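You operate a simulated robot arm through the tools that you are given. There is no shell and no other tool. Be economical: measure what you need, move in short steps, check, and stop when the job is done.

You run a simulated two-armed robot. Do the job below in one go: nothing can be reset, and whatever is moved stays where it is left.

## Task
Fetch the 25.27 mm white block and zero the short slab's height gauge on it.
Fine: use spot 2; leave the probe on the block.

Only the result counts: the job must be done as asked and must still hold three seconds after the hand-in. Knocking over, shifting, dropping, spilling or breaking anything else fails it.

## Robot
Two 7-joint arms with two-finger parallel grippers on one trunk, on a base that drives. Base frame: it is fixed to the floor where the robot stands at the start and does not move with it; the origin is under the middle of the robot, x ahead of it, y to its left, z up; the surface under the hand at the start is at about z = 780. Lengths are in mm, angles in rad, forces in N, time in s.
The left shoulder is at the start at [70, 163, 1070], the right one opposite. With the tool pointing down near the work surface each hand reaches from about 400 to 880 mm from the robot's upright axis, wherever it stands, measured 20 degrees to its own side. Places, roughly: block [-750, -1500, 1000]; bush block [-4500, 500, 1000]; gauge arm [-4900, 900, 1100]; gauge block [-1250, -1750, 1000]; lift knob [-5000, 900, 1100]; long slab fine knob [-4600, 900, 1200]; long slab gauge slider [-4600, 1000, 1200]; long slab height gauge [-4600, 1000, 1000]; long slab lock lever [-4600, 1000, 1200]; plug gauge [-4500, 750, 1000]; short slab fine knob [-900, -1500, 1200]; short slab gauge slider [-900, -1400, 1200]; short slab height gauge [-900, -1400, 1000]; short slab lock lever [-900, -1400, 1200]; short slab probe [-900, -1500, 1100]; spot 2 [-1100, -1600, 900]. Payload 3.43 kg a hand.
The tool frame of a hand sits at the grasp point between the pads (the TCP): z along the fingers, y along the line on which they close. The tips reach 34 mm beyond it. Largest opening 128 mm; finger width 24, thickness 12; the body of the gripper, 48 by 130 mm, starts 96 mm behind the TCP.
Orientation is that of the tool frame in the base frame, as a unit quaternion [x, y, z, w]. With the fingers straight down and closing along the base's y, the tool's x points along the base's -x, its y along +y and its z along -z.

## Interface
- The arms move only by the tool apply_moves. It takes "left_plan", "right_plan" or both (then of equal length, played together; a hand with none holds still); each is a list of rows, each an object of numbers (a shift or turn left out is 0, a gripper value left out holds the last): "dx", "dy", "dz": the shift along the tool's x, y, z in units of 50 mm (1.0 is 50 mm); "ax", "ay", "az": the turn, a rotation vector about the tool's x, y, z in units of 4 degrees (1.0 is 4 degrees); "claw": the opening in per cent of the stroke, from 0 (shut) to 100 (fully open). In form: [{"dx": .., "dy": .., "dz": .., "ax": .., "ay": .., "az": .., "claw": ..}, ...]. A call has 1 to 10 rows; each row shifts and turns the commanded pose from where the row before left it, along the tool's axes as they then stand. A call with a number of a shift or a turn outside -1 to 1 is refused whole. A row lasts 0.2 s, in which the tool goes at most 50 mm and 0.15 rad; a call with a longer step from one row to the next is refused whole, and so is a gripper value outside its range. A pose out of reach is approached as far as the arm can. The call stops where the force on the tool passes 40 N (or 10 N more than at its start, if that is more) or the arm is blocked; 0.2 s more then pass. The fingers move at their own pace (about 153 mm/s each) and stop on an object; they squeeze with about 32 N. The grip force told is the motor's: it shows also when the fingers shut on nothing. Time passes only in rows, and 0.2 s behind the last, so rows that do not move let the fingers close. It gives the time, the measured TCP pose, the force on the tool (base axes), the opening and the grip force at its end, in the units of the frame above (readings bear some noise), with the torque about the TCP (base axes, N m) and any sound that the robot's microphone picked up.
- Cameras (640 x 400 px; columns grow to the right, rows downward): "scene" is now at [126.4, -33.7, 1305.8]; the picture's right is [-0.47, -0.88, 0.00], its down [-0.50, 0.27, -0.83] and it looks along [0.73, -0.39, -0.56] (base axes); focal length 255 px, centre (320, 200). "left" rides on the left gripper at [76, 11, -160] in its tool frame; the picture's right is [-0.15, 0.99, 0.00], its down [-0.88, -0.13, -0.46] and it looks along [-0.45, -0.07, 0.89] (tool axes); focal length 234 px, centre (320, 200). "right" rides on the right gripper at [76, -11, -160] in its tool frame; the picture's right is [0.15, 0.99, 0.00], its down [-0.88, 0.13, -0.46] and it looks along [-0.45, 0.07, 0.89] (tool axes); focal length 234 px, centre (320, 200). There is no depth. A picture from a camera that has moved, and an enlarged one, comes with that camera's place and axes in the base frame and with its lens. The place of the scene camera against the robot may be out by one fixed shift of up to 18 mm in any direction.
- snapshot(camera): a new picture of that camera. No time passes.
- slide_trunk(by): slides the trunk up (or, below 0, down) by that many mm; the arms and the scene camera ride with it, the base frame stays. It gives what a move gives, with no picture.
- base_move(legs): drives the robot by 1 to 6 legs, each [ahead, left, turn to the left] in mm, mm and rad, along the robot's own axes; the way and the turn of a leg run together, so that a leg with both is an arc; at most 1500 mm and 3.142 rad a leg. The arms and the cameras ride along, it lands a little off, and it stops where it bumps. It gives what a move gives.
- pan_tilt(pan, tilt): turns the head with the scene camera to pan (to the left, within 1.501 rad either way) and tilt (down, from -0.506 to 1.204), counted from straight ahead of the robot. It gives what a move gives.
- enlarge(camera, box): a new picture of the part [left, top, right, bottom] of that camera's present view, enlarged. No time passes.
- hand_in(): hands the job in; it is judged then, once.

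Go step by step. Nothing tells you exact positions but the pictures and the camera data: compare them with the known pose of the tool, close in by small moves and look again before you grip or let go. The budget is 120 turns and 88 pictures, counting those below and the enlarged ones. Unless the task says otherwise, let go and move clear before handing in, and close with one line.

The tools are called after "Call:" as a command line: name --argument value ..., lists and objects as JSON in quotes. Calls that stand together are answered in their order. apply_moves: Moves the arms, as the interface text tells. Its arguments: {"type":"object","properties":{"left_plan":{"type":"array","items":{"type":"object","properties":{"dx":{"type":"number"},"dy":{"type":"number"},"dz":{"type":"number"},"ax":{"type":"number"},"ay":{"type":"number"},"az":{"type":"number"},"claw":{"type":"number"}}}},"right_plan":{"type":"array","items":{"type":"object","properties":{"dx":{"type":"number"},"dy":{"type":"number"},"dz":{"type":"number"},"ax":{"type":"number"},"ay":{"type":"number"},"az":{"type":"number"},"claw":{"type":"number"}}}}},"required":[]} The other tools are called the same way: slide_trunk (by) slides the trunk up or down; base_move (legs) drives the base; pan_tilt (pan, tilt) turns the head that bears the scene camera; snapshot (camera) takes a picture; enlarge (camera, box) takes an enlarged picture of a part of a camera's view; hand_in () hands the job in.

At the start:

```text
t: 0.0
left_eef_pos: [600.5, -17.4, 1005.1]
left_tcp_rot: [0.0, 1.0, 0.0, 0.0]
left_contact_force: [0.4, 0.2, 0.2]
left_ft_torque: [-0.04, 0.01, -0.01]
left_width: 128.0
left_grasp_force: 0.0
right_eef_pos: [416.6, -435.9, 1036.8]
right_tcp_rot: [0.0, 1.0, 0.0, 0.0]
right_contact_force: [-0.4, 0.6, 0.4]
right_ft_torque: [0.01, -0.05, 0.02]
right_width: 128.1
right_grasp_force: 0.0
trunk travel left (down, up): [-550.0, 390.0]
robot x, y, heading: [-2.1, 1.5, 0.003]
head pan, tilt: [-0.489, 0.6]
```

scene: 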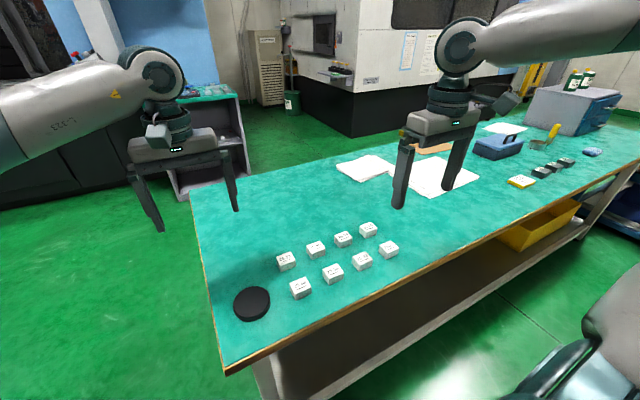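
right: 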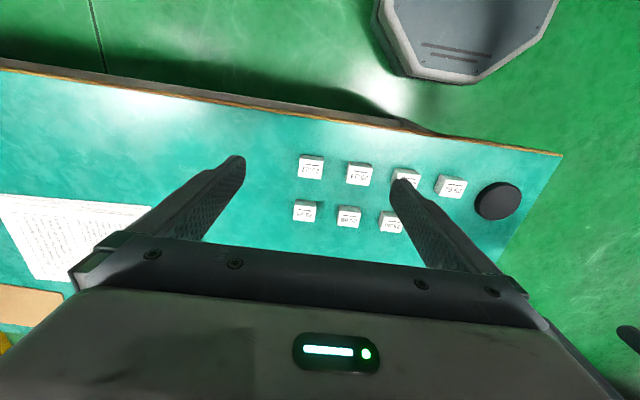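
left: 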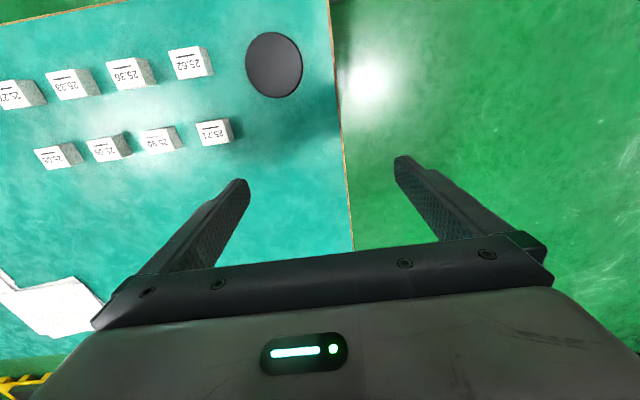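

I see eight labelled white blocks on the bench ahead. I'll read their labels first.

Call:
enlarge --camera "left" --box '[0, 30, 240, 180]'

Call:
enlarge --camera "right" --box '[280, 140, 480, 265]'

Call:
enlarge --camera "scene" --box '[260, 210, 420, 310]'

```text
2.67 times, centred on (120, 105) of left
camera zoom: at [525.0, -7.8, 1165.7], right [0.15, 0.99, 0.0], down [0.88, -0.13, 0.46], along [0.45, -0.07, -0.89], focal length 624 px, centre (853, 453)
```

zoom: 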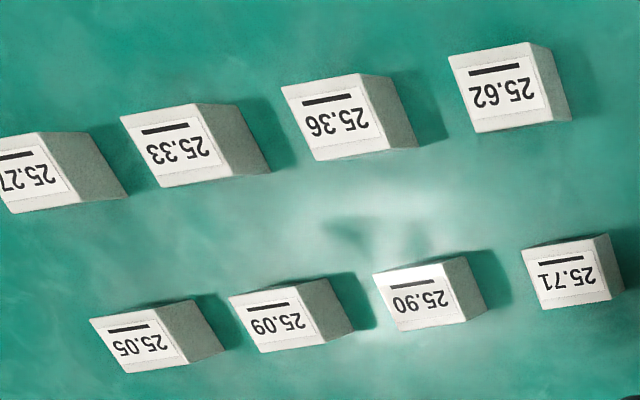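

```text
3.20 times, centred on (380, 202) of right
camera zoom: at [339.7, -445.7, 1197.6], right [-0.15, 0.99, 0.0], down [0.88, 0.13, 0.46], along [0.45, 0.07, -0.89], focal length 749 px, centre (128, 192)
```

zoom: 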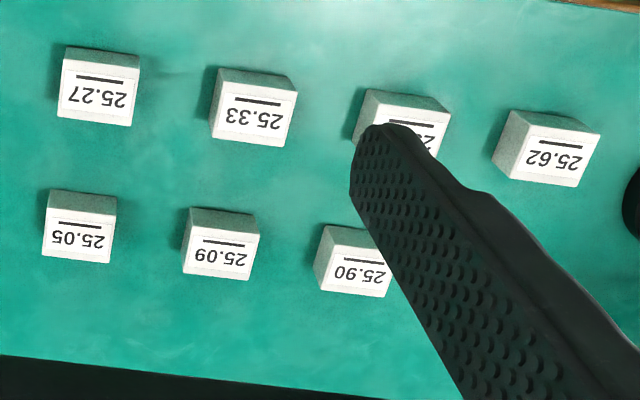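

```text
4.00 times, centred on (340, 260) of scene
camera zoom: at [126.4, -33.7, 1305.8], right [-0.47, -0.88, 0.0], down [-0.5, 0.27, -0.83], along [0.73, -0.39, -0.56], focal length 1019 px, centre (240, -40)
```

zoom: 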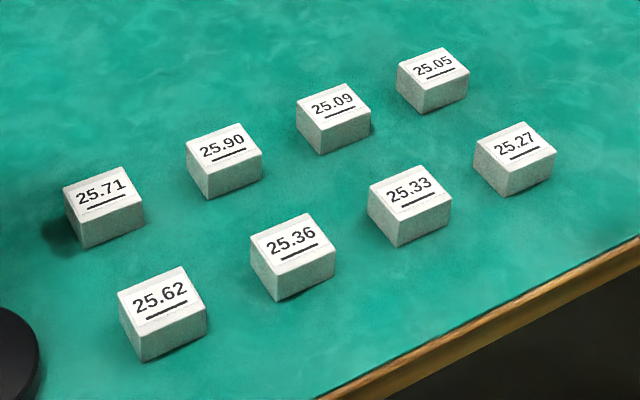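

The 25.27 block is nearest row, right end, at about (480, -440), top about z=805. Before I grip it I'll look toward the gauge with the head.

Call:
pan_tilt --pan -1.5 --tilt 0.3

Call:
snapshot --camera "scene"

```text
t: 1.3
left_eef_pos: [601.7, -19.5, 1005.0]
left_tcp_rot: [0.0, 1.0, 0.0, 0.0]
left_contact_force: [-0.1, 0.7, 0.7]
left_ft_torque: [-0.01, -0.04, 0.01]
left_width: 128.1
left_grasp_force: 0.1
right_eef_pos: [415.9, -435.7, 1037.9]
right_tcp_rot: [0.0, 1.0, 0.0, 0.001]
right_contact_force: [0.0, 0.7, 0.0]
right_ft_torque: [0.01, -0.03, 0.01]
right_width: 127.9
right_grasp_force: 0.0
trunk travel left (down, up): [-550.0, 390.0]
robot x, y, heading: [-1.2, -4.5, -0.002]
head pan, tilt: [-1.499, 0.3]
```

```text
81 pictures are left
camera scene: at [55.2, -85.3, 1333.2], right [-1.0, -0.07, 0.0], down [-0.02, 0.3, -0.96], along [0.07, -0.95, -0.3], focal length 255 px, centre (320, 200)
```

scene: 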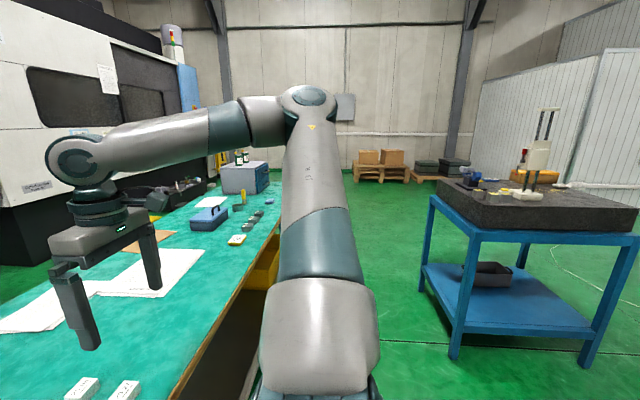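

Call:
enlarge --camera "scene" --box '[420, 90, 640, 250]'

```text
2.50 times, centred on (530, 170) of scene
camera zoom: at [55.2, -85.3, 1333.2], right [-1.0, -0.07, 0.0], down [-0.02, 0.3, -0.96], along [0.07, -0.95, -0.3], focal length 637 px, centre (-205, 275)
```

zoom: 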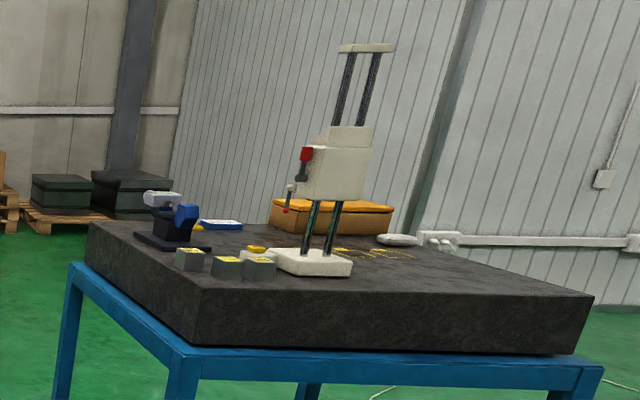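

The gauge stands on a granite slab to the right rear, with spots marked on the slab beyond it. I'll pick the block first, so the right hand comes in above it.

Call:
apply_moves --right_plan '[{"dx": -0.65, "dz": 0.9, "claw": 62}, {"dx": -0.65, "dz": 0.9, "claw": 62}, {"dz": 0.8, "claw": 62}]'

Call:
snapshot --camera "right"

```text
refused: row 1 steps farther than a row can; nothing moved
```

```text
79 pictures are left
camera right: at [339.7, -445.7, 1197.6], right [-0.15, 0.99, 0.0], down [0.88, 0.13, 0.46], along [0.45, 0.07, -0.89], focal length 234 px, centre (320, 200)
```

right: 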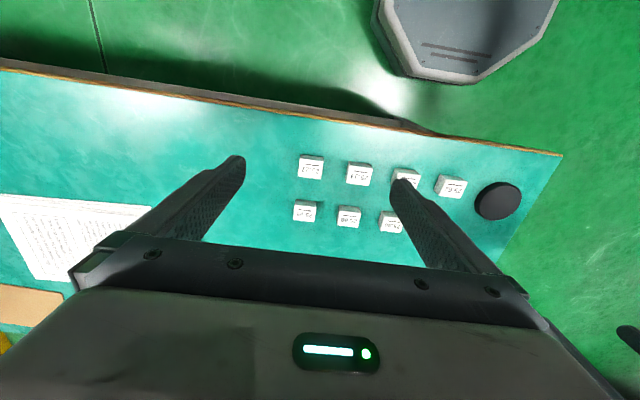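

Too large a step; same move in smaller rows.

Call:
apply_moves --right_plan '[{"dx": -0.65, "dz": 0.65, "claw": 62}, {"dx": -0.65, "dz": 0.65, "claw": 62}, {"dz": 0.8, "claw": 62}, {"dz": 0.6, "claw": 62}]'

Call:
snapshot --camera "right"

```text
t: 2.3
left_eef_pos: [601.6, -18.4, 1004.5]
left_tcp_rot: [0.0, 1.0, 0.0, -0.001]
left_contact_force: [0.6, -0.6, -1.5]
left_ft_torque: [0.0, 0.06, -0.05]
left_width: 127.9
left_grasp_force: 0.0
right_eef_pos: [482.0, -434.2, 901.5]
right_tcp_rot: [0.0, 1.0, 0.001, 0.001]
right_contact_force: [0.7, -0.4, -0.4]
right_ft_torque: [-0.02, 0.03, 0.03]
right_width: 79.5
right_grasp_force: 0.1
trunk travel left (down, up): [-550.0, 390.0]
robot x, y, heading: [-0.4, 1.6, 0.003]
head pan, tilt: [-1.499, 0.3]
```

```text
78 pictures are left
camera right: at [405.3, -445.2, 1062.1], right [-0.15, 0.99, 0.0], down [0.88, 0.13, 0.46], along [0.45, 0.07, -0.89], focal length 234 px, centre (320, 200)
```

right: 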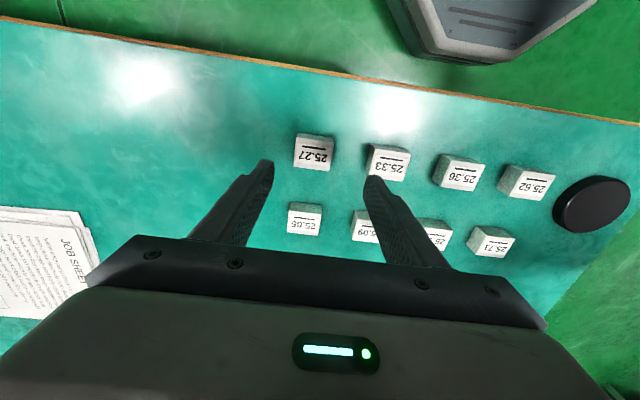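

Block top is at about (480, -442). Shifting 6 mm and descending onto it.

Call:
apply_moves --right_plan '[{"dy": -0.12, "dz": 0.6}, {"dz": 0.6}, {"dz": 0.38}]'

Call:
snapshot --camera "right"

```text
t: 3.1
left_eef_pos: [601.1, -18.9, 1004.3]
left_tcp_rot: [0.0, 1.0, 0.0, -0.001]
left_contact_force: [0.6, 0.3, -0.4]
left_ft_torque: [0.01, 0.03, 0.0]
left_width: 128.0
left_grasp_force: 0.1
right_eef_pos: [480.2, -439.5, 822.5]
right_tcp_rot: [0.0, 1.0, -0.001, 0.0]
right_contact_force: [0.3, -0.1, -1.4]
right_ft_torque: [0.0, -0.04, -0.03]
right_width: 79.5
right_grasp_force: 0.0
trunk travel left (down, up): [-550.0, 390.0]
robot x, y, heading: [1.0, 1.0, -0.002]
head pan, tilt: [-1.499, 0.3]
```

```text
77 pictures are left
camera right: at [404.4, -452.0, 983.0], right [-0.15, 0.99, 0.0], down [0.88, 0.13, 0.46], along [0.45, 0.07, -0.89], focal length 234 px, centre (320, 200)
```

right: 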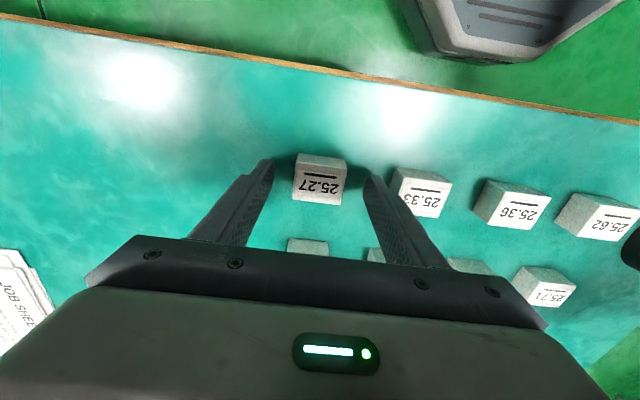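

Fingers straddle the block cleanly; closing.

Call:
apply_moves --right_plan '[{"claw": 0}, {"claw": 0}, {"claw": 0}]'

Call:
snapshot --camera "right"

```text
t: 3.9
left_eef_pos: [601.3, -19.1, 1003.8]
left_tcp_rot: [0.001, 1.0, 0.0, 0.0]
left_contact_force: [0.1, 0.7, -0.2]
left_ft_torque: [0.0, -0.02, 0.0]
left_width: 128.3
left_grasp_force: 0.0
right_eef_pos: [480.4, -440.0, 822.6]
right_tcp_rot: [0.001, 1.0, 0.0, 0.001]
right_contact_force: [0.6, 0.0, 0.3]
right_ft_torque: [0.01, -0.01, 0.0]
right_width: 41.6
right_grasp_force: 32.1
trunk travel left (down, up): [-550.0, 390.0]
robot x, y, heading: [0.1, -2.4, 0.005]
head pan, tilt: [-1.499, 0.3]
```

```text
76 pictures are left
camera right: at [404.4, -451.8, 983.4], right [-0.15, 0.99, 0.0], down [0.88, 0.13, 0.46], along [0.45, 0.07, -0.89], focal length 234 px, centre (320, 200)
```

right: 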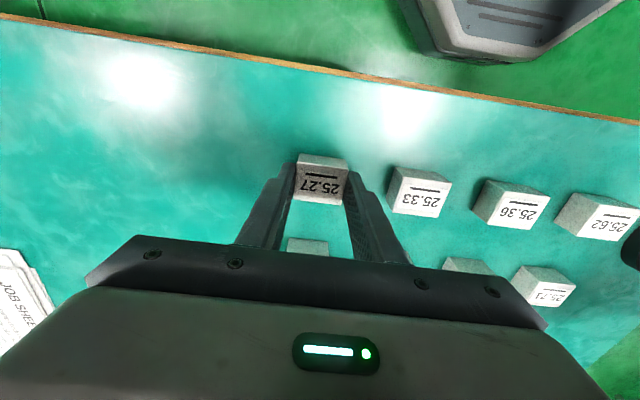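

Gripped (41.6 mm wide). Lifting straight up.

Call:
apply_moves --right_plan '[{"dz": -0.5}, {"dz": -0.9}, {"dz": -0.9}, {"dz": -0.9}, {"dz": -0.9}, {"dz": -0.9}, {"dz": -0.9}]'

Call:
snapshot --camera "right"

```text
t: 5.5
left_eef_pos: [601.0, -17.6, 1004.1]
left_tcp_rot: [0.0, 1.0, 0.0, 0.0]
left_contact_force: [-0.9, 0.9, 0.4]
left_ft_torque: [-0.02, 0.02, -0.05]
left_width: 128.0
left_grasp_force: 0.1
right_eef_pos: [478.8, -439.3, 1120.4]
right_tcp_rot: [0.001, 1.0, 0.0, -0.001]
right_contact_force: [-0.1, 0.2, -2.3]
right_ft_torque: [0.02, -0.01, -0.03]
right_width: 41.7
right_grasp_force: 31.9
trunk travel left (down, up): [-550.0, 390.0]
robot x, y, heading: [-1.3, -0.4, 0.003]
head pan, tilt: [-1.499, 0.3]
```

```text
75 pictures are left
camera right: at [403.2, -451.9, 1279.7], right [-0.15, 0.99, 0.0], down [0.88, 0.13, 0.46], along [0.45, 0.07, -0.89], focal length 234 px, centre (320, 200)
```

right: 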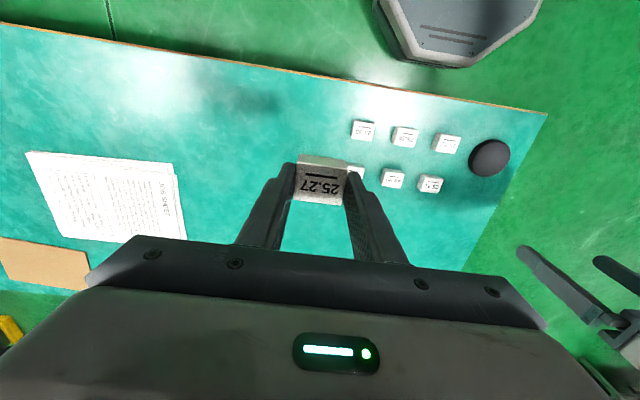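

Block held. I'll back out from the bench, turn toward the slab and look at it from its near (+y) side.

Call:
base_move --legs '[[-500, 0, 0], [0, 0, -1.571], [200, -450, 0]]'

Call:
pan_tilt --pan 0 --tilt 0.45

Call:
snapshot --camera "scene"

```text
t: 13.7
left_eef_pos: [-751.3, -701.8, 1003.1]
left_tcp_rot: [0.71, 0.705, 0.002, 0.001]
left_contact_force: [-1.0, -0.1, 0.1]
left_ft_torque: [0.04, -0.1, 0.01]
left_width: 128.2
left_grasp_force: 0.0
right_eef_pos: [-1173.6, -576.8, 1115.6]
right_tcp_rot: [0.71, 0.705, 0.002, 0.001]
right_contact_force: [-0.6, -0.2, -2.1]
right_ft_torque: [0.04, -0.12, -0.01]
right_width: 41.3
right_grasp_force: 31.7
trunk travel left (down, up): [-550.0, 390.0]
robot x, y, heading: [-726.8, -95.7, -1.577]
head pan, tilt: [-1.499, 0.3]
stopped in leg 3: the robot was blocked; the commanded pose is now the measured one
```

```text
t: 15.3
left_eef_pos: [-747.4, -701.6, 1004.8]
left_tcp_rot: [0.709, 0.706, 0.0, 0.0]
left_contact_force: [0.0, 0.0, 0.6]
left_ft_torque: [0.02, 0.0, 0.0]
left_width: 128.1
left_grasp_force: 0.0
right_eef_pos: [-1170.2, -574.0, 1119.0]
right_tcp_rot: [0.709, 0.705, -0.001, 0.0]
right_contact_force: [0.1, -0.4, -1.6]
right_ft_torque: [-0.02, -0.02, -0.01]
right_width: 41.3
right_grasp_force: 31.8
trunk travel left (down, up): [-550.0, 390.0]
robot x, y, heading: [-727.8, -98.9, -1.583]
head pan, tilt: [0.0, 0.45]
```

```text
74 pictures are left
camera scene: at [-730.0, -232.6, 1319.2], right [-1.0, 0.01, 0.0], down [0.0, 0.44, -0.9], along [-0.01, -0.9, -0.44], focal length 255 px, centre (320, 200)
```

scene: 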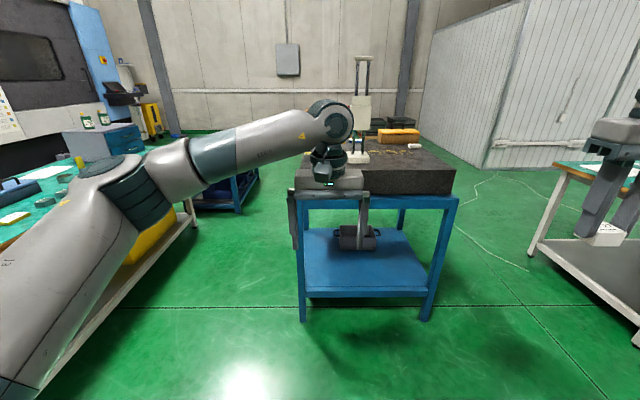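

Blocked in the sideways leg. I'll look right to see what is there.

Call:
pan_tilt --pan -1.2 --tilt 0.6

Call:
snapshot --camera "scene"

```text
t: 16.7
left_eef_pos: [-748.2, -700.5, 1004.9]
left_tcp_rot: [0.708, 0.706, -0.001, 0.0]
left_contact_force: [-0.2, -0.2, 0.0]
left_ft_torque: [0.0, 0.02, -0.04]
left_width: 128.4
left_grasp_force: 0.1
right_eef_pos: [-1170.4, -575.3, 1119.9]
right_tcp_rot: [0.708, 0.706, -0.001, 0.0]
right_contact_force: [-0.4, -0.5, -3.2]
right_ft_torque: [-0.02, 0.04, 0.0]
right_width: 41.6
right_grasp_force: 32.3
trunk travel left (down, up): [-550.0, 390.0]
robot x, y, heading: [-727.7, -100.2, -1.578]
head pan, tilt: [-1.201, 0.6]
```

```text
73 pictures are left
camera scene: at [-811.7, -172.1, 1305.7], right [-0.36, 0.93, 0.0], down [0.53, 0.2, -0.82], along [-0.77, -0.29, -0.57], focal length 255 px, centre (320, 200)
```

scene: 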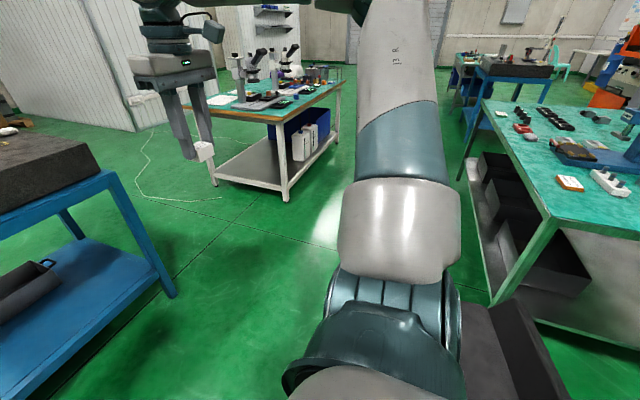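

Something dark stands close on the robot's right. I'll look down at it.

Call:
pan_tilt --pan -1.5 --tilt 1.1

Call:
snapshot --camera "scene"

```text
t: 17.6
left_eef_pos: [-746.6, -700.3, 1005.0]
left_tcp_rot: [0.709, 0.706, 0.0, 0.0]
left_contact_force: [-0.2, 0.3, -0.4]
left_ft_torque: [0.0, -0.01, 0.01]
left_width: 128.2
left_grasp_force: 0.1
right_eef_pos: [-1170.3, -575.1, 1119.4]
right_tcp_rot: [0.709, 0.705, -0.001, -0.001]
right_contact_force: [0.7, 0.1, -2.3]
right_ft_torque: [0.01, 0.04, -0.03]
right_width: 41.5
right_grasp_force: 32.0
trunk travel left (down, up): [-550.0, 390.0]
robot x, y, heading: [-728.4, -96.6, -1.581]
head pan, tilt: [-1.499, 1.1]
```

```text
72 pictures are left
camera scene: at [-792.2, -144.8, 1267.1], right [-0.07, 1.0, 0.0], down [0.89, 0.06, -0.45], along [-0.45, -0.03, -0.89], focal length 255 px, centre (320, 200)
```

scene: 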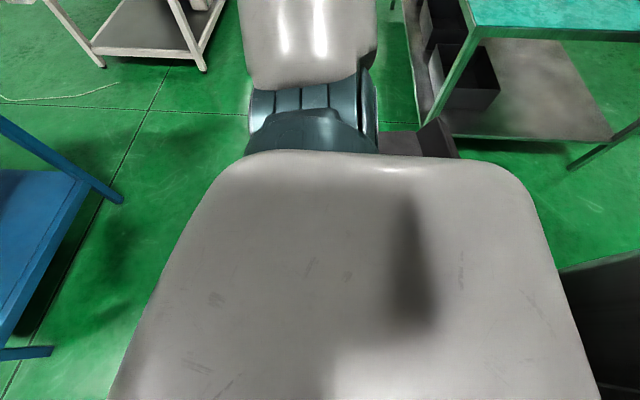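

Nothing obviously in contact is visible. I'll go ahead a bit first, and then sideways in a short leg.

Call:
base_move --legs '[[200, 0, 0], [0, -300, 0]]'

Call:
pan_tilt --pan -0.3 --tilt 0.5

Call:
snapshot --camera "scene"

```text
t: 20.9
left_eef_pos: [-1040.1, -900.5, 1004.3]
left_tcp_rot: [0.707, 0.707, 0.0, 0.001]
left_contact_force: [-1.1, -0.5, -0.4]
left_ft_torque: [-0.04, -0.03, 0.02]
left_width: 127.9
left_grasp_force: 0.0
right_eef_pos: [-1463.6, -775.0, 1119.1]
right_tcp_rot: [0.707, 0.707, 0.0, 0.001]
right_contact_force: [0.3, -0.3, -2.3]
right_ft_torque: [0.01, -0.05, 0.01]
right_width: 41.1
right_grasp_force: 31.7
trunk travel left (down, up): [-550.0, 390.0]
robot x, y, heading: [-1019.0, -296.9, -1.576]
head pan, tilt: [-1.499, 1.1]
stopped in leg 2: the robot was blocked; the commanded pose is now the measured one
```

```text
t: 22.3
left_eef_pos: [-1039.8, -900.1, 1004.4]
left_tcp_rot: [0.707, 0.707, 0.0, 0.0]
left_contact_force: [0.0, 0.2, 0.3]
left_ft_torque: [-0.03, 0.02, -0.02]
left_width: 128.0
left_grasp_force: 0.1
right_eef_pos: [-1462.1, -776.1, 1120.4]
right_tcp_rot: [0.708, 0.706, -0.001, 0.0]
right_contact_force: [-0.9, 0.4, -1.8]
right_ft_torque: [0.01, -0.01, -0.02]
right_width: 41.4
right_grasp_force: 32.4
trunk travel left (down, up): [-550.0, 390.0]
robot x, y, heading: [-1018.8, -297.2, -1.574]
head pan, tilt: [-0.3, 0.499]
```

```text
71 pictures are left
camera scene: at [-1049.8, -427.3, 1314.7], right [-0.95, 0.3, 0.0], down [0.14, 0.46, -0.88], along [-0.26, -0.84, -0.48], focal length 255 px, centre (320, 200)
```

scene: 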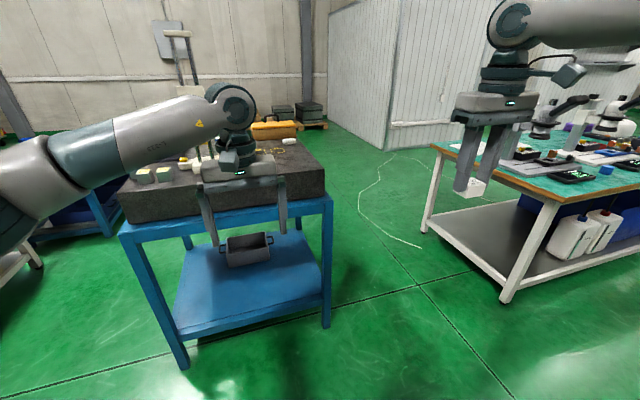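

Almost all of that leg was done. Taking a closer look at the slab from here.

Call:
enlarge --camera "scene" --box '[110, 20, 330, 220]'

Call:
pan_tilt --pan -1.5 --tilt 0.9

Call:
snapshot --camera "scene"

```text
2.00 times, centred on (220, 120) of scene
camera zoom: at [-1049.8, -427.3, 1314.7], right [-0.95, 0.3, 0.0], down [0.14, 0.46, -0.88], along [-0.26, -0.84, -0.48], focal length 510 px, centre (520, 360)
```

zoom: 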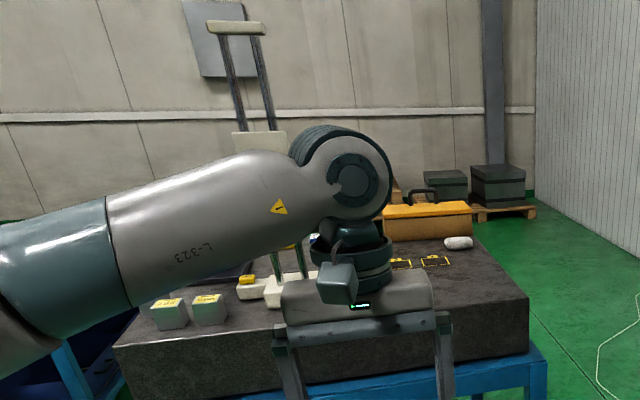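

```text
t: 23.7
left_eef_pos: [-1038.4, -900.7, 1005.5]
left_tcp_rot: [0.706, 0.708, 0.0, 0.0]
left_contact_force: [0.4, 0.7, -0.2]
left_ft_torque: [0.03, -0.01, -0.01]
left_width: 128.0
left_grasp_force: 0.1
right_eef_pos: [-1462.2, -776.3, 1119.4]
right_tcp_rot: [0.708, 0.707, -0.001, -0.001]
right_contact_force: [-0.6, -1.3, -2.1]
right_ft_torque: [-0.03, 0.04, -0.01]
right_width: 41.7
right_grasp_force: 31.7
trunk travel left (down, up): [-550.0, 390.0]
robot x, y, heading: [-1020.6, -297.3, -1.572]
head pan, tilt: [-1.499, 0.901]
```

```text
69 pictures are left
camera scene: at [-1097.8, -345.7, 1280.9], right [-0.07, 1.0, 0.0], down [0.78, 0.05, -0.62], along [-0.62, -0.04, -0.78], focal length 255 px, centre (320, 200)
```

scene: 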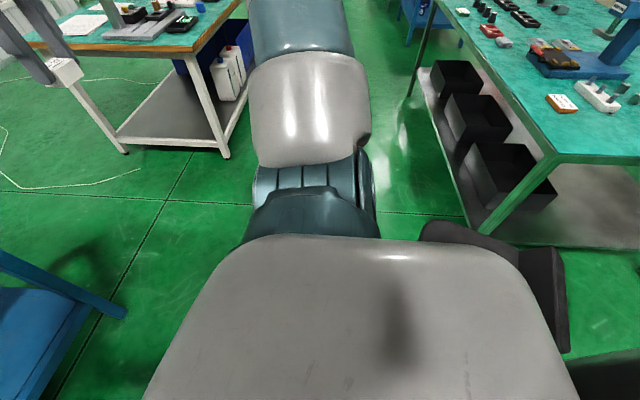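

A low black box stands near (-1650, 335), away from my way. I'll raise the trunk for clearance, and strafe on toward the slab's -x side.

Call:
slide_trunk --by 200

Call:
base_move --legs '[[150, 0, 0], [0, -400, 0], [0, -400, 0]]'

Call:
pan_tilt --pan 0.4 --tilt 0.6

Call:
snapshot --camera "scene"

```text
t: 25.9
left_eef_pos: [-1038.1, -899.5, 1205.8]
left_tcp_rot: [0.707, 0.707, 0.001, 0.0]
left_contact_force: [-0.8, -0.1, -0.5]
left_ft_torque: [0.04, 0.0, -0.04]
left_width: 128.0
left_grasp_force: 0.1
right_eef_pos: [-1462.1, -775.9, 1319.5]
right_tcp_rot: [0.707, 0.707, -0.002, 0.001]
right_contact_force: [0.6, -0.2, -2.6]
right_ft_torque: [0.02, -0.01, 0.0]
right_width: 41.4
right_grasp_force: 31.7
trunk travel left (down, up): [-750.0, 190.0]
robot x, y, heading: [-1021.7, -295.7, -1.572]
head pan, tilt: [-1.499, 0.901]
```

```text
t: 31.4
left_eef_pos: [-1841.5, -1046.6, 1205.7]
left_tcp_rot: [0.707, 0.707, 0.0, -0.001]
left_contact_force: [0.5, -0.6, 0.1]
left_ft_torque: [0.0, 0.01, -0.01]
left_width: 128.0
left_grasp_force: 0.1
right_eef_pos: [-2263.3, -921.3, 1321.1]
right_tcp_rot: [0.708, 0.706, 0.0, 0.001]
right_contact_force: [0.6, 0.1, -1.7]
right_ft_torque: [-0.03, 0.0, 0.0]
right_width: 41.3
right_grasp_force: 31.8
trunk travel left (down, up): [-750.0, 190.0]
robot x, y, heading: [-1822.9, -444.7, -1.573]
head pan, tilt: [-1.499, 0.901]
```

```text
t: 33.3
left_eef_pos: [-1841.7, -1047.0, 1206.2]
left_tcp_rot: [0.708, 0.707, -0.001, 0.0]
left_contact_force: [-0.2, 0.4, -0.2]
left_ft_torque: [-0.01, 0.0, -0.01]
left_width: 128.2
left_grasp_force: 0.1
right_eef_pos: [-2264.3, -921.4, 1318.8]
right_tcp_rot: [0.708, 0.706, -0.001, 0.0]
right_contact_force: [-0.4, 0.2, -1.1]
right_ft_torque: [0.04, -0.01, -0.04]
right_width: 41.5
right_grasp_force: 32.0
trunk travel left (down, up): [-750.0, 190.0]
robot x, y, heading: [-1819.2, -444.1, -1.578]
head pan, tilt: [0.4, 0.6]
```

```text
68 pictures are left
camera scene: at [-1790.3, -568.2, 1505.7], right [-0.92, -0.38, 0.0], down [-0.22, 0.52, -0.82], along [0.32, -0.76, -0.57], focal length 255 px, centre (320, 200)
```

scene: 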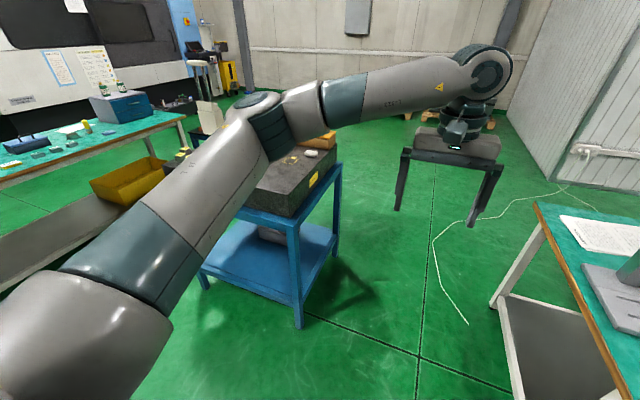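

Clear corridor. Driving down to beside the slab and turning to face it (+x).

Call:
base_move --legs '[[1050, 0, 0], [0, 0, 1.571]]'

Call:
pan_tilt --pan 0.0 --tilt 0.6

Call:
snapshot --camera "scene"

```text
t: 42.5
left_eef_pos: [-1224.3, -1512.2, 1205.1]
left_tcp_rot: [0.002, 1.0, 0.0, 0.0]
left_contact_force: [0.3, -0.1, 0.2]
left_ft_torque: [-0.01, 0.01, 0.04]
left_width: 127.9
left_grasp_force: 0.1
right_eef_pos: [-1351.5, -1934.7, 1319.9]
right_tcp_rot: [0.004, 1.0, -0.001, 0.002]
right_contact_force: [0.0, 0.3, -2.3]
right_ft_torque: [-0.02, 0.01, 0.01]
right_width: 41.7
right_grasp_force: 32.2
trunk travel left (down, up): [-750.0, 190.0]
robot x, y, heading: [-1825.4, -1490.3, -0.009]
head pan, tilt: [0.4, 0.6]
```

```text
t: 43.4
left_eef_pos: [-1225.8, -1510.5, 1205.3]
left_tcp_rot: [0.002, 1.0, 0.0, 0.0]
left_contact_force: [0.6, -0.2, -0.2]
left_ft_torque: [-0.01, 0.01, -0.01]
left_width: 128.0
left_grasp_force: 0.0
right_eef_pos: [-1351.6, -1934.1, 1319.2]
right_tcp_rot: [0.004, 1.0, -0.001, 0.001]
right_contact_force: [-0.5, 0.1, -2.2]
right_ft_torque: [0.02, -0.02, -0.02]
right_width: 41.3
right_grasp_force: 32.2
trunk travel left (down, up): [-750.0, 190.0]
robot x, y, heading: [-1827.1, -1489.5, -0.005]
head pan, tilt: [0.0, 0.6]
```

```text
67 pictures are left
camera scene: at [-1689.8, -1483.4, 1505.7], right [-0.01, -1.0, 0.0], down [-0.57, 0.0, -0.82], along [0.82, -0.01, -0.57], focal length 255 px, centre (320, 200)
```

scene: 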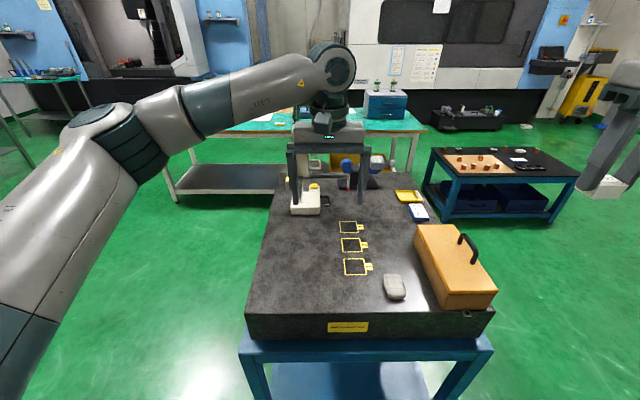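

Three marked spots on the slab are clearly visible; my left hand hides the gauge. Moving the left hand aside and back.

Call:
apply_moves --left_plan '[{"dx": 0.4, "dy": 0.85}, {"dx": 0.4, "dy": 0.85}, {"dx": 0.4, "dy": 0.85}, {"dx": 0.4, "dy": 0.85}, {"dx": 0.4, "dy": 0.85}, {"dx": 0.4, "dy": 0.85}]'

Call:
snapshot --camera "scene"

Call:
enlarge --camera "scene" --box '[240, 100, 400, 220]'

Call:
enlarge --camera "scene" --box '[320, 210, 400, 290]'

```text
t: 44.8
left_eef_pos: [-1345.3, -1253.8, 1205.6]
left_tcp_rot: [0.004, 1.0, -0.002, 0.001]
left_contact_force: [0.1, -0.1, 0.0]
left_ft_torque: [-0.03, -0.02, 0.03]
left_width: 127.7
left_grasp_force: 0.2
right_eef_pos: [-1353.7, -1932.8, 1321.4]
right_tcp_rot: [0.003, 1.0, -0.002, 0.002]
right_contact_force: [-0.5, 0.0, -0.9]
right_ft_torque: [-0.02, -0.06, -0.04]
right_width: 41.5
right_grasp_force: 32.1
trunk travel left (down, up): [-750.0, 190.0]
robot x, y, heading: [-1828.3, -1494.5, -0.011]
head pan, tilt: [0.0, 0.6]
```

```text
66 pictures are left
camera scene: at [-1691.7, -1481.3, 1505.9], right [-0.01, -1.0, 0.0], down [-0.56, 0.0, -0.83], along [0.83, -0.01, -0.56], focal length 255 px, centre (320, 200)
```

scene: 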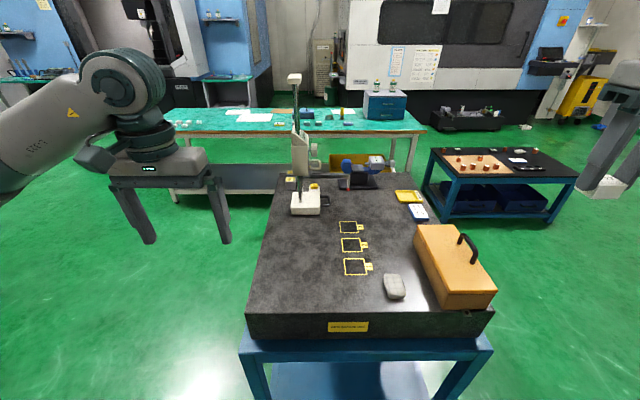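

```text
3.33 times, centred on (320, 160) of scene
camera zoom: at [-1691.7, -1481.3, 1505.9], right [-0.01, -1.0, 0.0], down [-0.56, 0.0, -0.83], along [0.83, -0.01, -0.56], focal length 849 px, centre (320, 333)
```

zoom: 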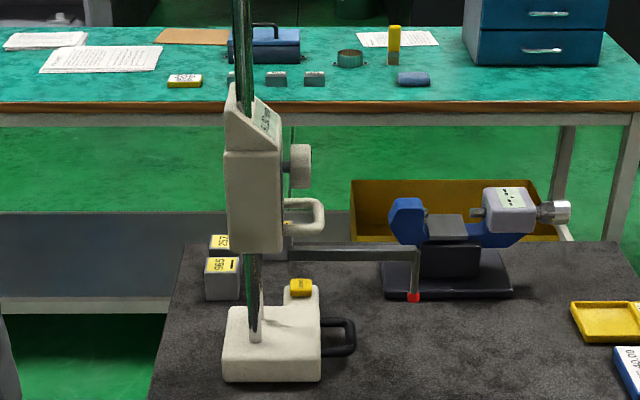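

```text
5.00 times, centred on (360, 250) of scene
camera zoom: at [-1691.7, -1481.3, 1505.9], right [-0.01, -1.0, 0.0], down [-0.56, 0.0, -0.83], along [0.83, -0.01, -0.56], focal length 1274 px, centre (120, -50)
```

zoom: 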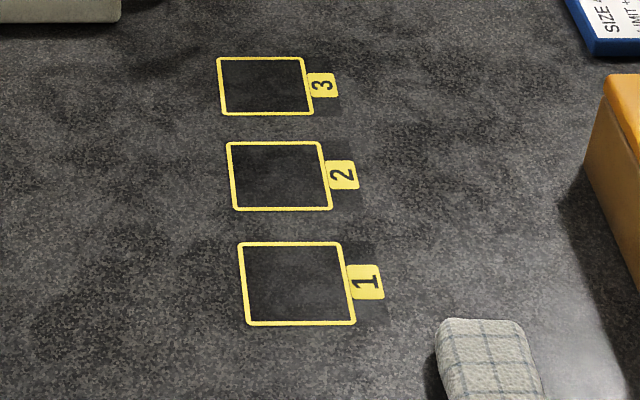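

The three spots are numbered 1–3, and the gauge's probe arm points to -y with a red tip. I'll bring the right hand with the block above spot 2 and look.

Call:
apply_moves --right_plan '[{"dx": -0.45, "dy": 0.72, "dz": 0.25}, {"dx": -0.45, "dy": 0.72, "dz": 0.25}, {"dx": -0.45, "dy": 0.72, "dz": 0.25}, {"dx": -0.45, "dy": 0.72, "dz": 0.25}, {"dx": -0.45, "dy": 0.72, "dz": 0.25}, {"dx": -0.45, "dy": 0.72, "dz": 0.25}, {"dx": -0.45, "dy": 0.72, "dz": 0.25}, {"dx": -0.45, "dy": 0.72, "dz": 0.25}, {"dx": -0.45, "dy": 0.72, "dz": 0.25}]'

Call:
snapshot --camera "right"

Call:
snapshot --camera "scene"

```text
t: 46.8
left_eef_pos: [-1343.0, -1257.2, 1204.5]
left_tcp_rot: [0.003, 1.0, -0.001, 0.0]
left_contact_force: [0.5, -0.8, -0.5]
left_ft_torque: [-0.05, 0.0, 0.02]
left_width: 127.6
left_grasp_force: 0.2
right_eef_pos: [-1199.1, -1680.0, 1199.4]
right_tcp_rot: [0.004, 1.0, 0.001, 0.002]
right_contact_force: [-0.1, 0.2, -3.3]
right_ft_torque: [-0.01, -0.03, 0.01]
right_width: 41.6
right_grasp_force: 31.9
right hand out of reach, approached as far as the arm can: row 7, 8, 9
trunk travel left (down, up): [-750.0, 190.0]
robot x, y, heading: [-1826.5, -1490.6, -0.004]
head pan, tilt: [0.0, 0.6]
```

```text
63 pictures are left
camera right: at [-1277.2, -1689.9, 1359.8], right [-0.14, 0.99, 0.0], down [0.88, 0.12, 0.46], along [0.46, 0.06, -0.89], focal length 234 px, centre (320, 200)
```

right: 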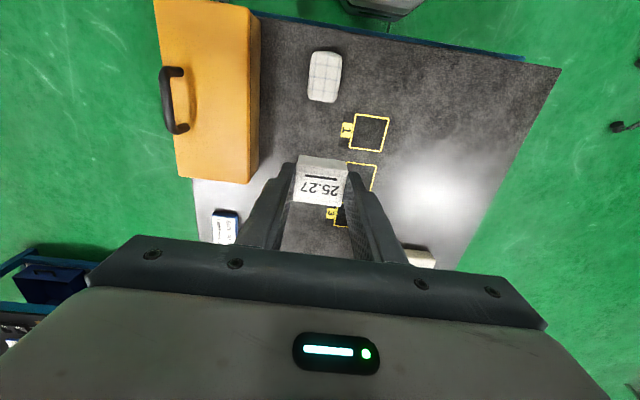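

```text
62 pictures are left
camera scene: at [-1690.0, -1483.1, 1505.7], right [-0.01, -1.0, 0.0], down [-0.57, 0.01, -0.82], along [0.82, -0.01, -0.57], focal length 255 px, centre (320, 200)
```

scene: 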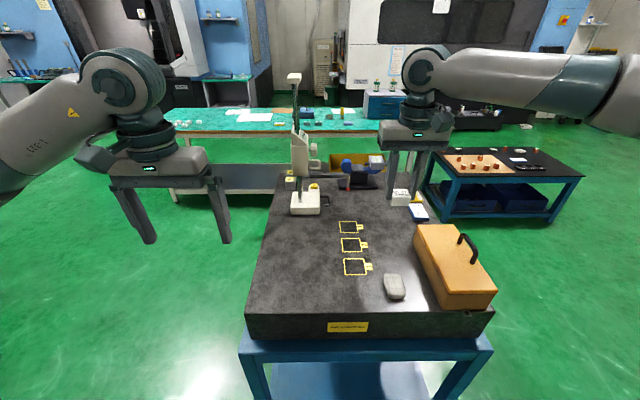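

The arm ran out of reach. I'll drive 120 mm nearer, and then centre over spot 2.

Call:
base_move --legs '[[120, 0, 0]]'

Call:
apply_moves --right_plan '[{"dx": 0.2, "dy": 0.8}, {"dx": 0.2, "dy": 0.8}]'

Call:
slide_trunk --by -130

Call:
snapshot --camera "right"

```text
t: 48.0
left_eef_pos: [-1224.0, -1257.0, 1204.8]
left_tcp_rot: [0.001, 1.0, 0.0, 0.001]
left_contact_force: [-0.6, -0.6, -0.1]
left_ft_torque: [-0.03, 0.01, -0.01]
left_width: 127.9
left_grasp_force: 0.1
right_eef_pos: [-1082.3, -1679.9, 1200.0]
right_tcp_rot: [0.003, 1.0, 0.001, 0.003]
right_contact_force: [-0.6, -0.1, -3.3]
right_ft_torque: [0.0, 0.0, 0.0]
right_width: 41.7
right_grasp_force: 32.0
trunk travel left (down, up): [-750.0, 190.0]
robot x, y, heading: [-1705.9, -1488.9, -0.005]
head pan, tilt: [0.0, 0.6]
```

```text
t: 48.6
left_eef_pos: [-1224.7, -1257.1, 1204.6]
left_tcp_rot: [0.004, 1.0, -0.001, 0.001]
left_contact_force: [1.3, 0.6, -0.9]
left_ft_torque: [0.03, 0.0, 0.0]
left_width: 127.8
left_grasp_force: 0.0
right_eef_pos: [-1124.0, -1649.3, 1196.5]
right_tcp_rot: [0.004, 1.0, 0.001, 0.002]
right_contact_force: [-0.3, 0.7, -1.9]
right_ft_torque: [-0.02, -0.01, -0.04]
right_width: 41.5
right_grasp_force: 32.0
right hand out of reach, approached as far as the arm can: row 1, 2
trunk travel left (down, up): [-750.0, 190.0]
robot x, y, heading: [-1707.5, -1490.9, -0.01]
head pan, tilt: [0.0, 0.6]
```

```text
t: 50.2
left_eef_pos: [-1224.3, -1257.0, 1075.4]
left_tcp_rot: [0.003, 1.0, 0.0, 0.001]
left_contact_force: [0.7, -0.2, 0.2]
left_ft_torque: [0.02, 0.0, -0.01]
left_width: 127.9
left_grasp_force: 0.1
right_eef_pos: [-1123.6, -1649.3, 1066.8]
right_tcp_rot: [0.003, 1.0, 0.002, 0.003]
right_contact_force: [0.2, -0.8, -2.4]
right_ft_torque: [-0.01, 0.01, 0.0]
right_width: 41.7
right_grasp_force: 32.3
trunk travel left (down, up): [-620.0, 320.0]
robot x, y, heading: [-1704.7, -1487.1, -0.01]
head pan, tilt: [0.0, 0.6]
```

```text
61 pictures are left
camera right: at [-1200.6, -1661.3, 1227.3], right [-0.14, 0.99, 0.0], down [0.88, 0.12, 0.46], along [0.46, 0.07, -0.89], focal length 234 px, centre (320, 200)
```

right: 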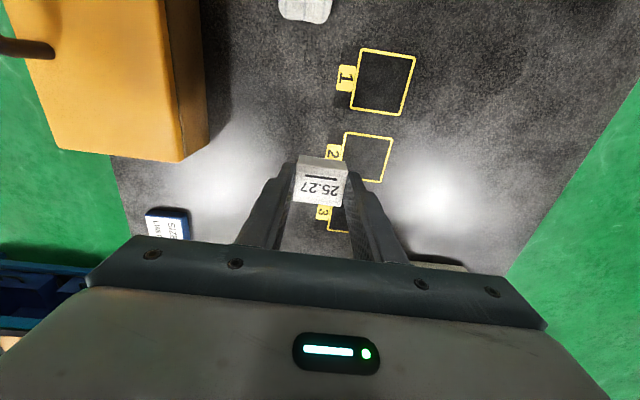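

Spot 2 is about (-1118, -1592). Moving over and down with small steps to see how the commanded pose tracks.

Call:
apply_moves --right_plan '[{"dy": 0.3, "dz": 0.5}, {"dy": 0.3, "dz": 0.5}]'

```text
t: 50.8
left_eef_pos: [-1225.1, -1257.7, 1075.6]
left_tcp_rot: [0.002, 1.0, 0.0, -0.001]
left_contact_force: [0.1, 0.0, 0.0]
left_ft_torque: [-0.03, 0.03, 0.02]
left_width: 128.2
left_grasp_force: 0.1
right_eef_pos: [-1136.8, -1642.9, 1017.9]
right_tcp_rot: [0.003, 1.0, 0.003, 0.005]
right_contact_force: [-0.3, -0.4, -2.1]
right_ft_torque: [-0.02, 0.01, -0.01]
right_width: 41.5
right_grasp_force: 32.1
right hand out of reach, approached as far as the arm can: row 1, 2
trunk travel left (down, up): [-620.0, 320.0]
robot x, y, heading: [-1703.5, -1492.1, -0.01]
head pan, tilt: [0.0, 0.6]
```

The arm has a joint limit crossing toward its left. I'll shift the base left 120 mm so that spot 2 lies on the right hand's own side.

Call:
base_move --legs '[[0, 120, 0]]'

Call:
apply_moves --right_plan '[{"dy": -0.7}]'

Call:
snapshot --camera "right"

```text
t: 52.0
left_eef_pos: [-1222.4, -1137.9, 1073.6]
left_tcp_rot: [0.002, 1.0, 0.0, 0.0]
left_contact_force: [0.7, 0.2, -0.6]
left_ft_torque: [-0.01, -0.02, 0.01]
left_width: 127.9
left_grasp_force: 0.1
right_eef_pos: [-1134.6, -1524.3, 1017.2]
right_tcp_rot: [0.003, 1.0, 0.003, 0.003]
right_contact_force: [-0.1, 0.5, -2.2]
right_ft_torque: [0.01, 0.01, 0.03]
right_width: 41.5
right_grasp_force: 32.5
trunk travel left (down, up): [-620.0, 320.0]
robot x, y, heading: [-1708.2, -1373.4, -0.01]
head pan, tilt: [0.0, 0.6]
```

```text
t: 52.4
left_eef_pos: [-1223.8, -1140.2, 1076.5]
left_tcp_rot: [0.003, 1.0, 0.001, 0.002]
left_contact_force: [-0.6, -1.1, 0.6]
left_ft_torque: [0.07, -0.03, -0.03]
left_width: 128.0
left_grasp_force: 0.0
right_eef_pos: [-1135.8, -1560.6, 1017.2]
right_tcp_rot: [0.004, 1.0, 0.003, 0.004]
right_contact_force: [-0.2, -1.4, -2.0]
right_ft_torque: [0.07, -0.03, -0.03]
right_width: 41.5
right_grasp_force: 31.9
trunk travel left (down, up): [-620.0, 320.0]
robot x, y, heading: [-1704.2, -1369.7, -0.01]
head pan, tilt: [0.0, 0.6]
```

```text
60 pictures are left
camera right: at [-1213.0, -1572.9, 1177.4], right [-0.14, 0.99, 0.01], down [0.88, 0.12, 0.46], along [0.46, 0.07, -0.89], focal length 234 px, centre (320, 200)
```

right: 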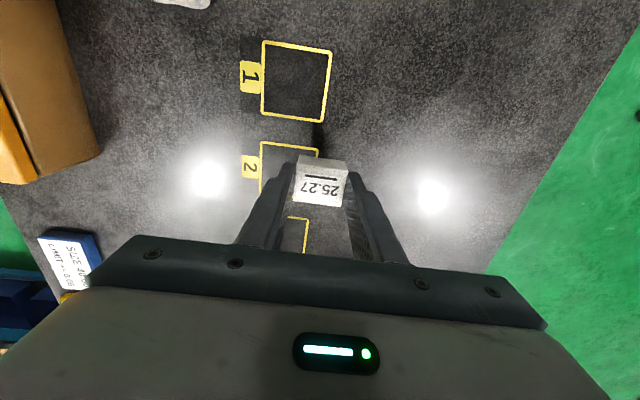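

Tracking works again. Moving over spot 2 centre and down to check.

Call:
apply_moves --right_plan '[{"dx": -0.36, "dy": -0.62}, {"dz": 0.4}]'

Call:
snapshot --camera "right"

Call:
enlarge --camera "scene" --box '[300, 140, 480, 280]'

```text
t: 53.0
left_eef_pos: [-1222.1, -1137.2, 1075.5]
left_tcp_rot: [0.004, 1.0, -0.001, 0.0]
left_contact_force: [-0.4, -0.1, -0.9]
left_ft_torque: [-0.04, 0.02, -0.01]
left_width: 128.3
left_grasp_force: 0.0
right_eef_pos: [-1116.7, -1590.0, 999.1]
right_tcp_rot: [0.003, 1.0, 0.003, 0.003]
right_contact_force: [-0.5, -0.7, -2.2]
right_ft_torque: [-0.01, 0.01, -0.01]
right_width: 41.5
right_grasp_force: 32.4
trunk travel left (down, up): [-620.0, 320.0]
robot x, y, heading: [-1709.1, -1372.2, -0.009]
head pan, tilt: [0.0, 0.6]
```

```text
59 pictures are left
camera right: at [-1193.6, -1601.1, 1157.6], right [-0.14, 0.99, 0.01], down [0.88, 0.12, 0.46], along [0.46, 0.07, -0.89], focal length 234 px, centre (320, 200)
```

right: 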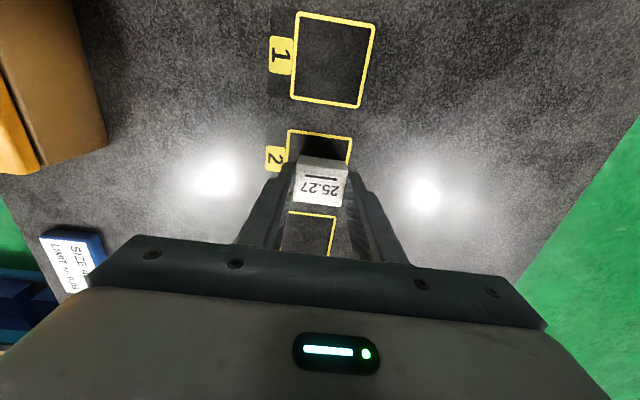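

```text
2.86 times, centred on (390, 210) of scene
camera zoom: at [-1568.9, -1364.2, 1375.6], right [-0.01, -1.0, 0.0], down [-0.57, 0.01, -0.82], along [0.82, -0.01, -0.57], focal length 728 px, centre (120, 171)
```

zoom: 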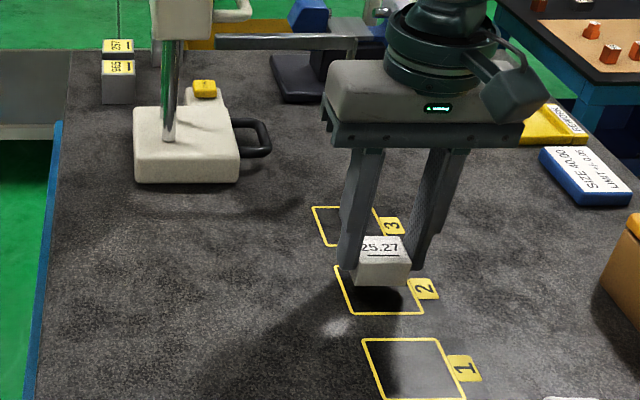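

Spot 2's centre is at (-1118.5, -1593.5), so the block is nearly centred. Lowering gently.

Call:
apply_moves --right_plan '[{"dy": -0.04, "dz": 0.2}, {"dz": 0.08}, {}]'

Call:
enlarge --camera "scene" --box '[360, 180, 440, 230]'

```text
t: 53.8
left_eef_pos: [-1222.9, -1137.3, 1074.6]
left_tcp_rot: [0.003, 1.0, 0.0, 0.0]
left_contact_force: [0.7, -0.6, -0.4]
left_ft_torque: [0.02, 0.01, -0.02]
left_width: 128.0
left_grasp_force: 0.0
right_eef_pos: [-1116.8, -1591.9, 983.8]
right_tcp_rot: [0.003, 1.0, 0.004, 0.003]
right_contact_force: [0.6, 0.0, -2.5]
right_ft_torque: [-0.05, 0.0, -0.02]
right_width: 41.4
right_grasp_force: 32.0
trunk travel left (down, up): [-620.0, 320.0]
robot x, y, heading: [-1706.1, -1374.4, -0.004]
head pan, tilt: [0.0, 0.6]
```

```text
8.00 times, centred on (400, 205) of scene
camera zoom: at [-1569.5, -1364.8, 1375.7], right [-0.01, -1.0, 0.0], down [-0.57, 0.01, -0.82], along [0.82, -0.01, -0.57], focal length 2039 px, centre (-320, 160)
```

zoom: 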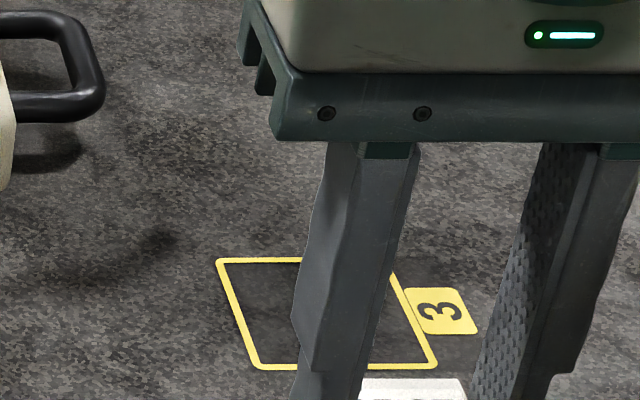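

Call:
enlarge --camera "scene" --box '[360, 210, 440, 260]'

```text
8.00 times, centred on (400, 235) of scene
camera zoom: at [-1569.5, -1364.8, 1375.7], right [-0.01, -1.0, 0.0], down [-0.57, 0.01, -0.82], along [0.82, -0.01, -0.57], focal length 2039 px, centre (-320, -80)
```

zoom: 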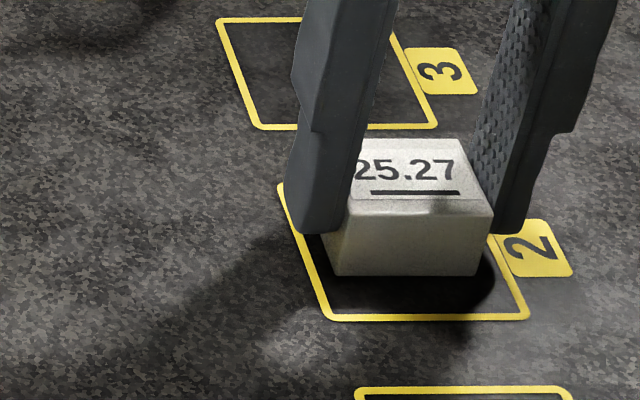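

A few mm still to go. Lowering in 2 mm steps while watching force.

Call:
apply_moves --right_plan '[{"dz": 0.04}, {"dz": 0.04}, {}]'

```text
t: 54.6
left_eef_pos: [-1224.7, -1138.6, 1075.2]
left_tcp_rot: [0.003, 1.0, -0.001, 0.001]
left_contact_force: [-0.1, -0.1, 0.3]
left_ft_torque: [0.03, -0.02, 0.01]
left_width: 127.8
left_grasp_force: 0.0
right_eef_pos: [-1115.2, -1591.0, 981.6]
right_tcp_rot: [0.004, 1.0, 0.004, 0.006]
right_contact_force: [5.4, -6.7, 23.2]
right_ft_torque: [-0.38, 0.18, 0.13]
right_width: 41.9
right_grasp_force: 32.1
trunk travel left (down, up): [-620.0, 320.0]
robot x, y, heading: [-1704.7, -1370.1, -0.007]
head pan, tilt: [0.0, 0.6]
```

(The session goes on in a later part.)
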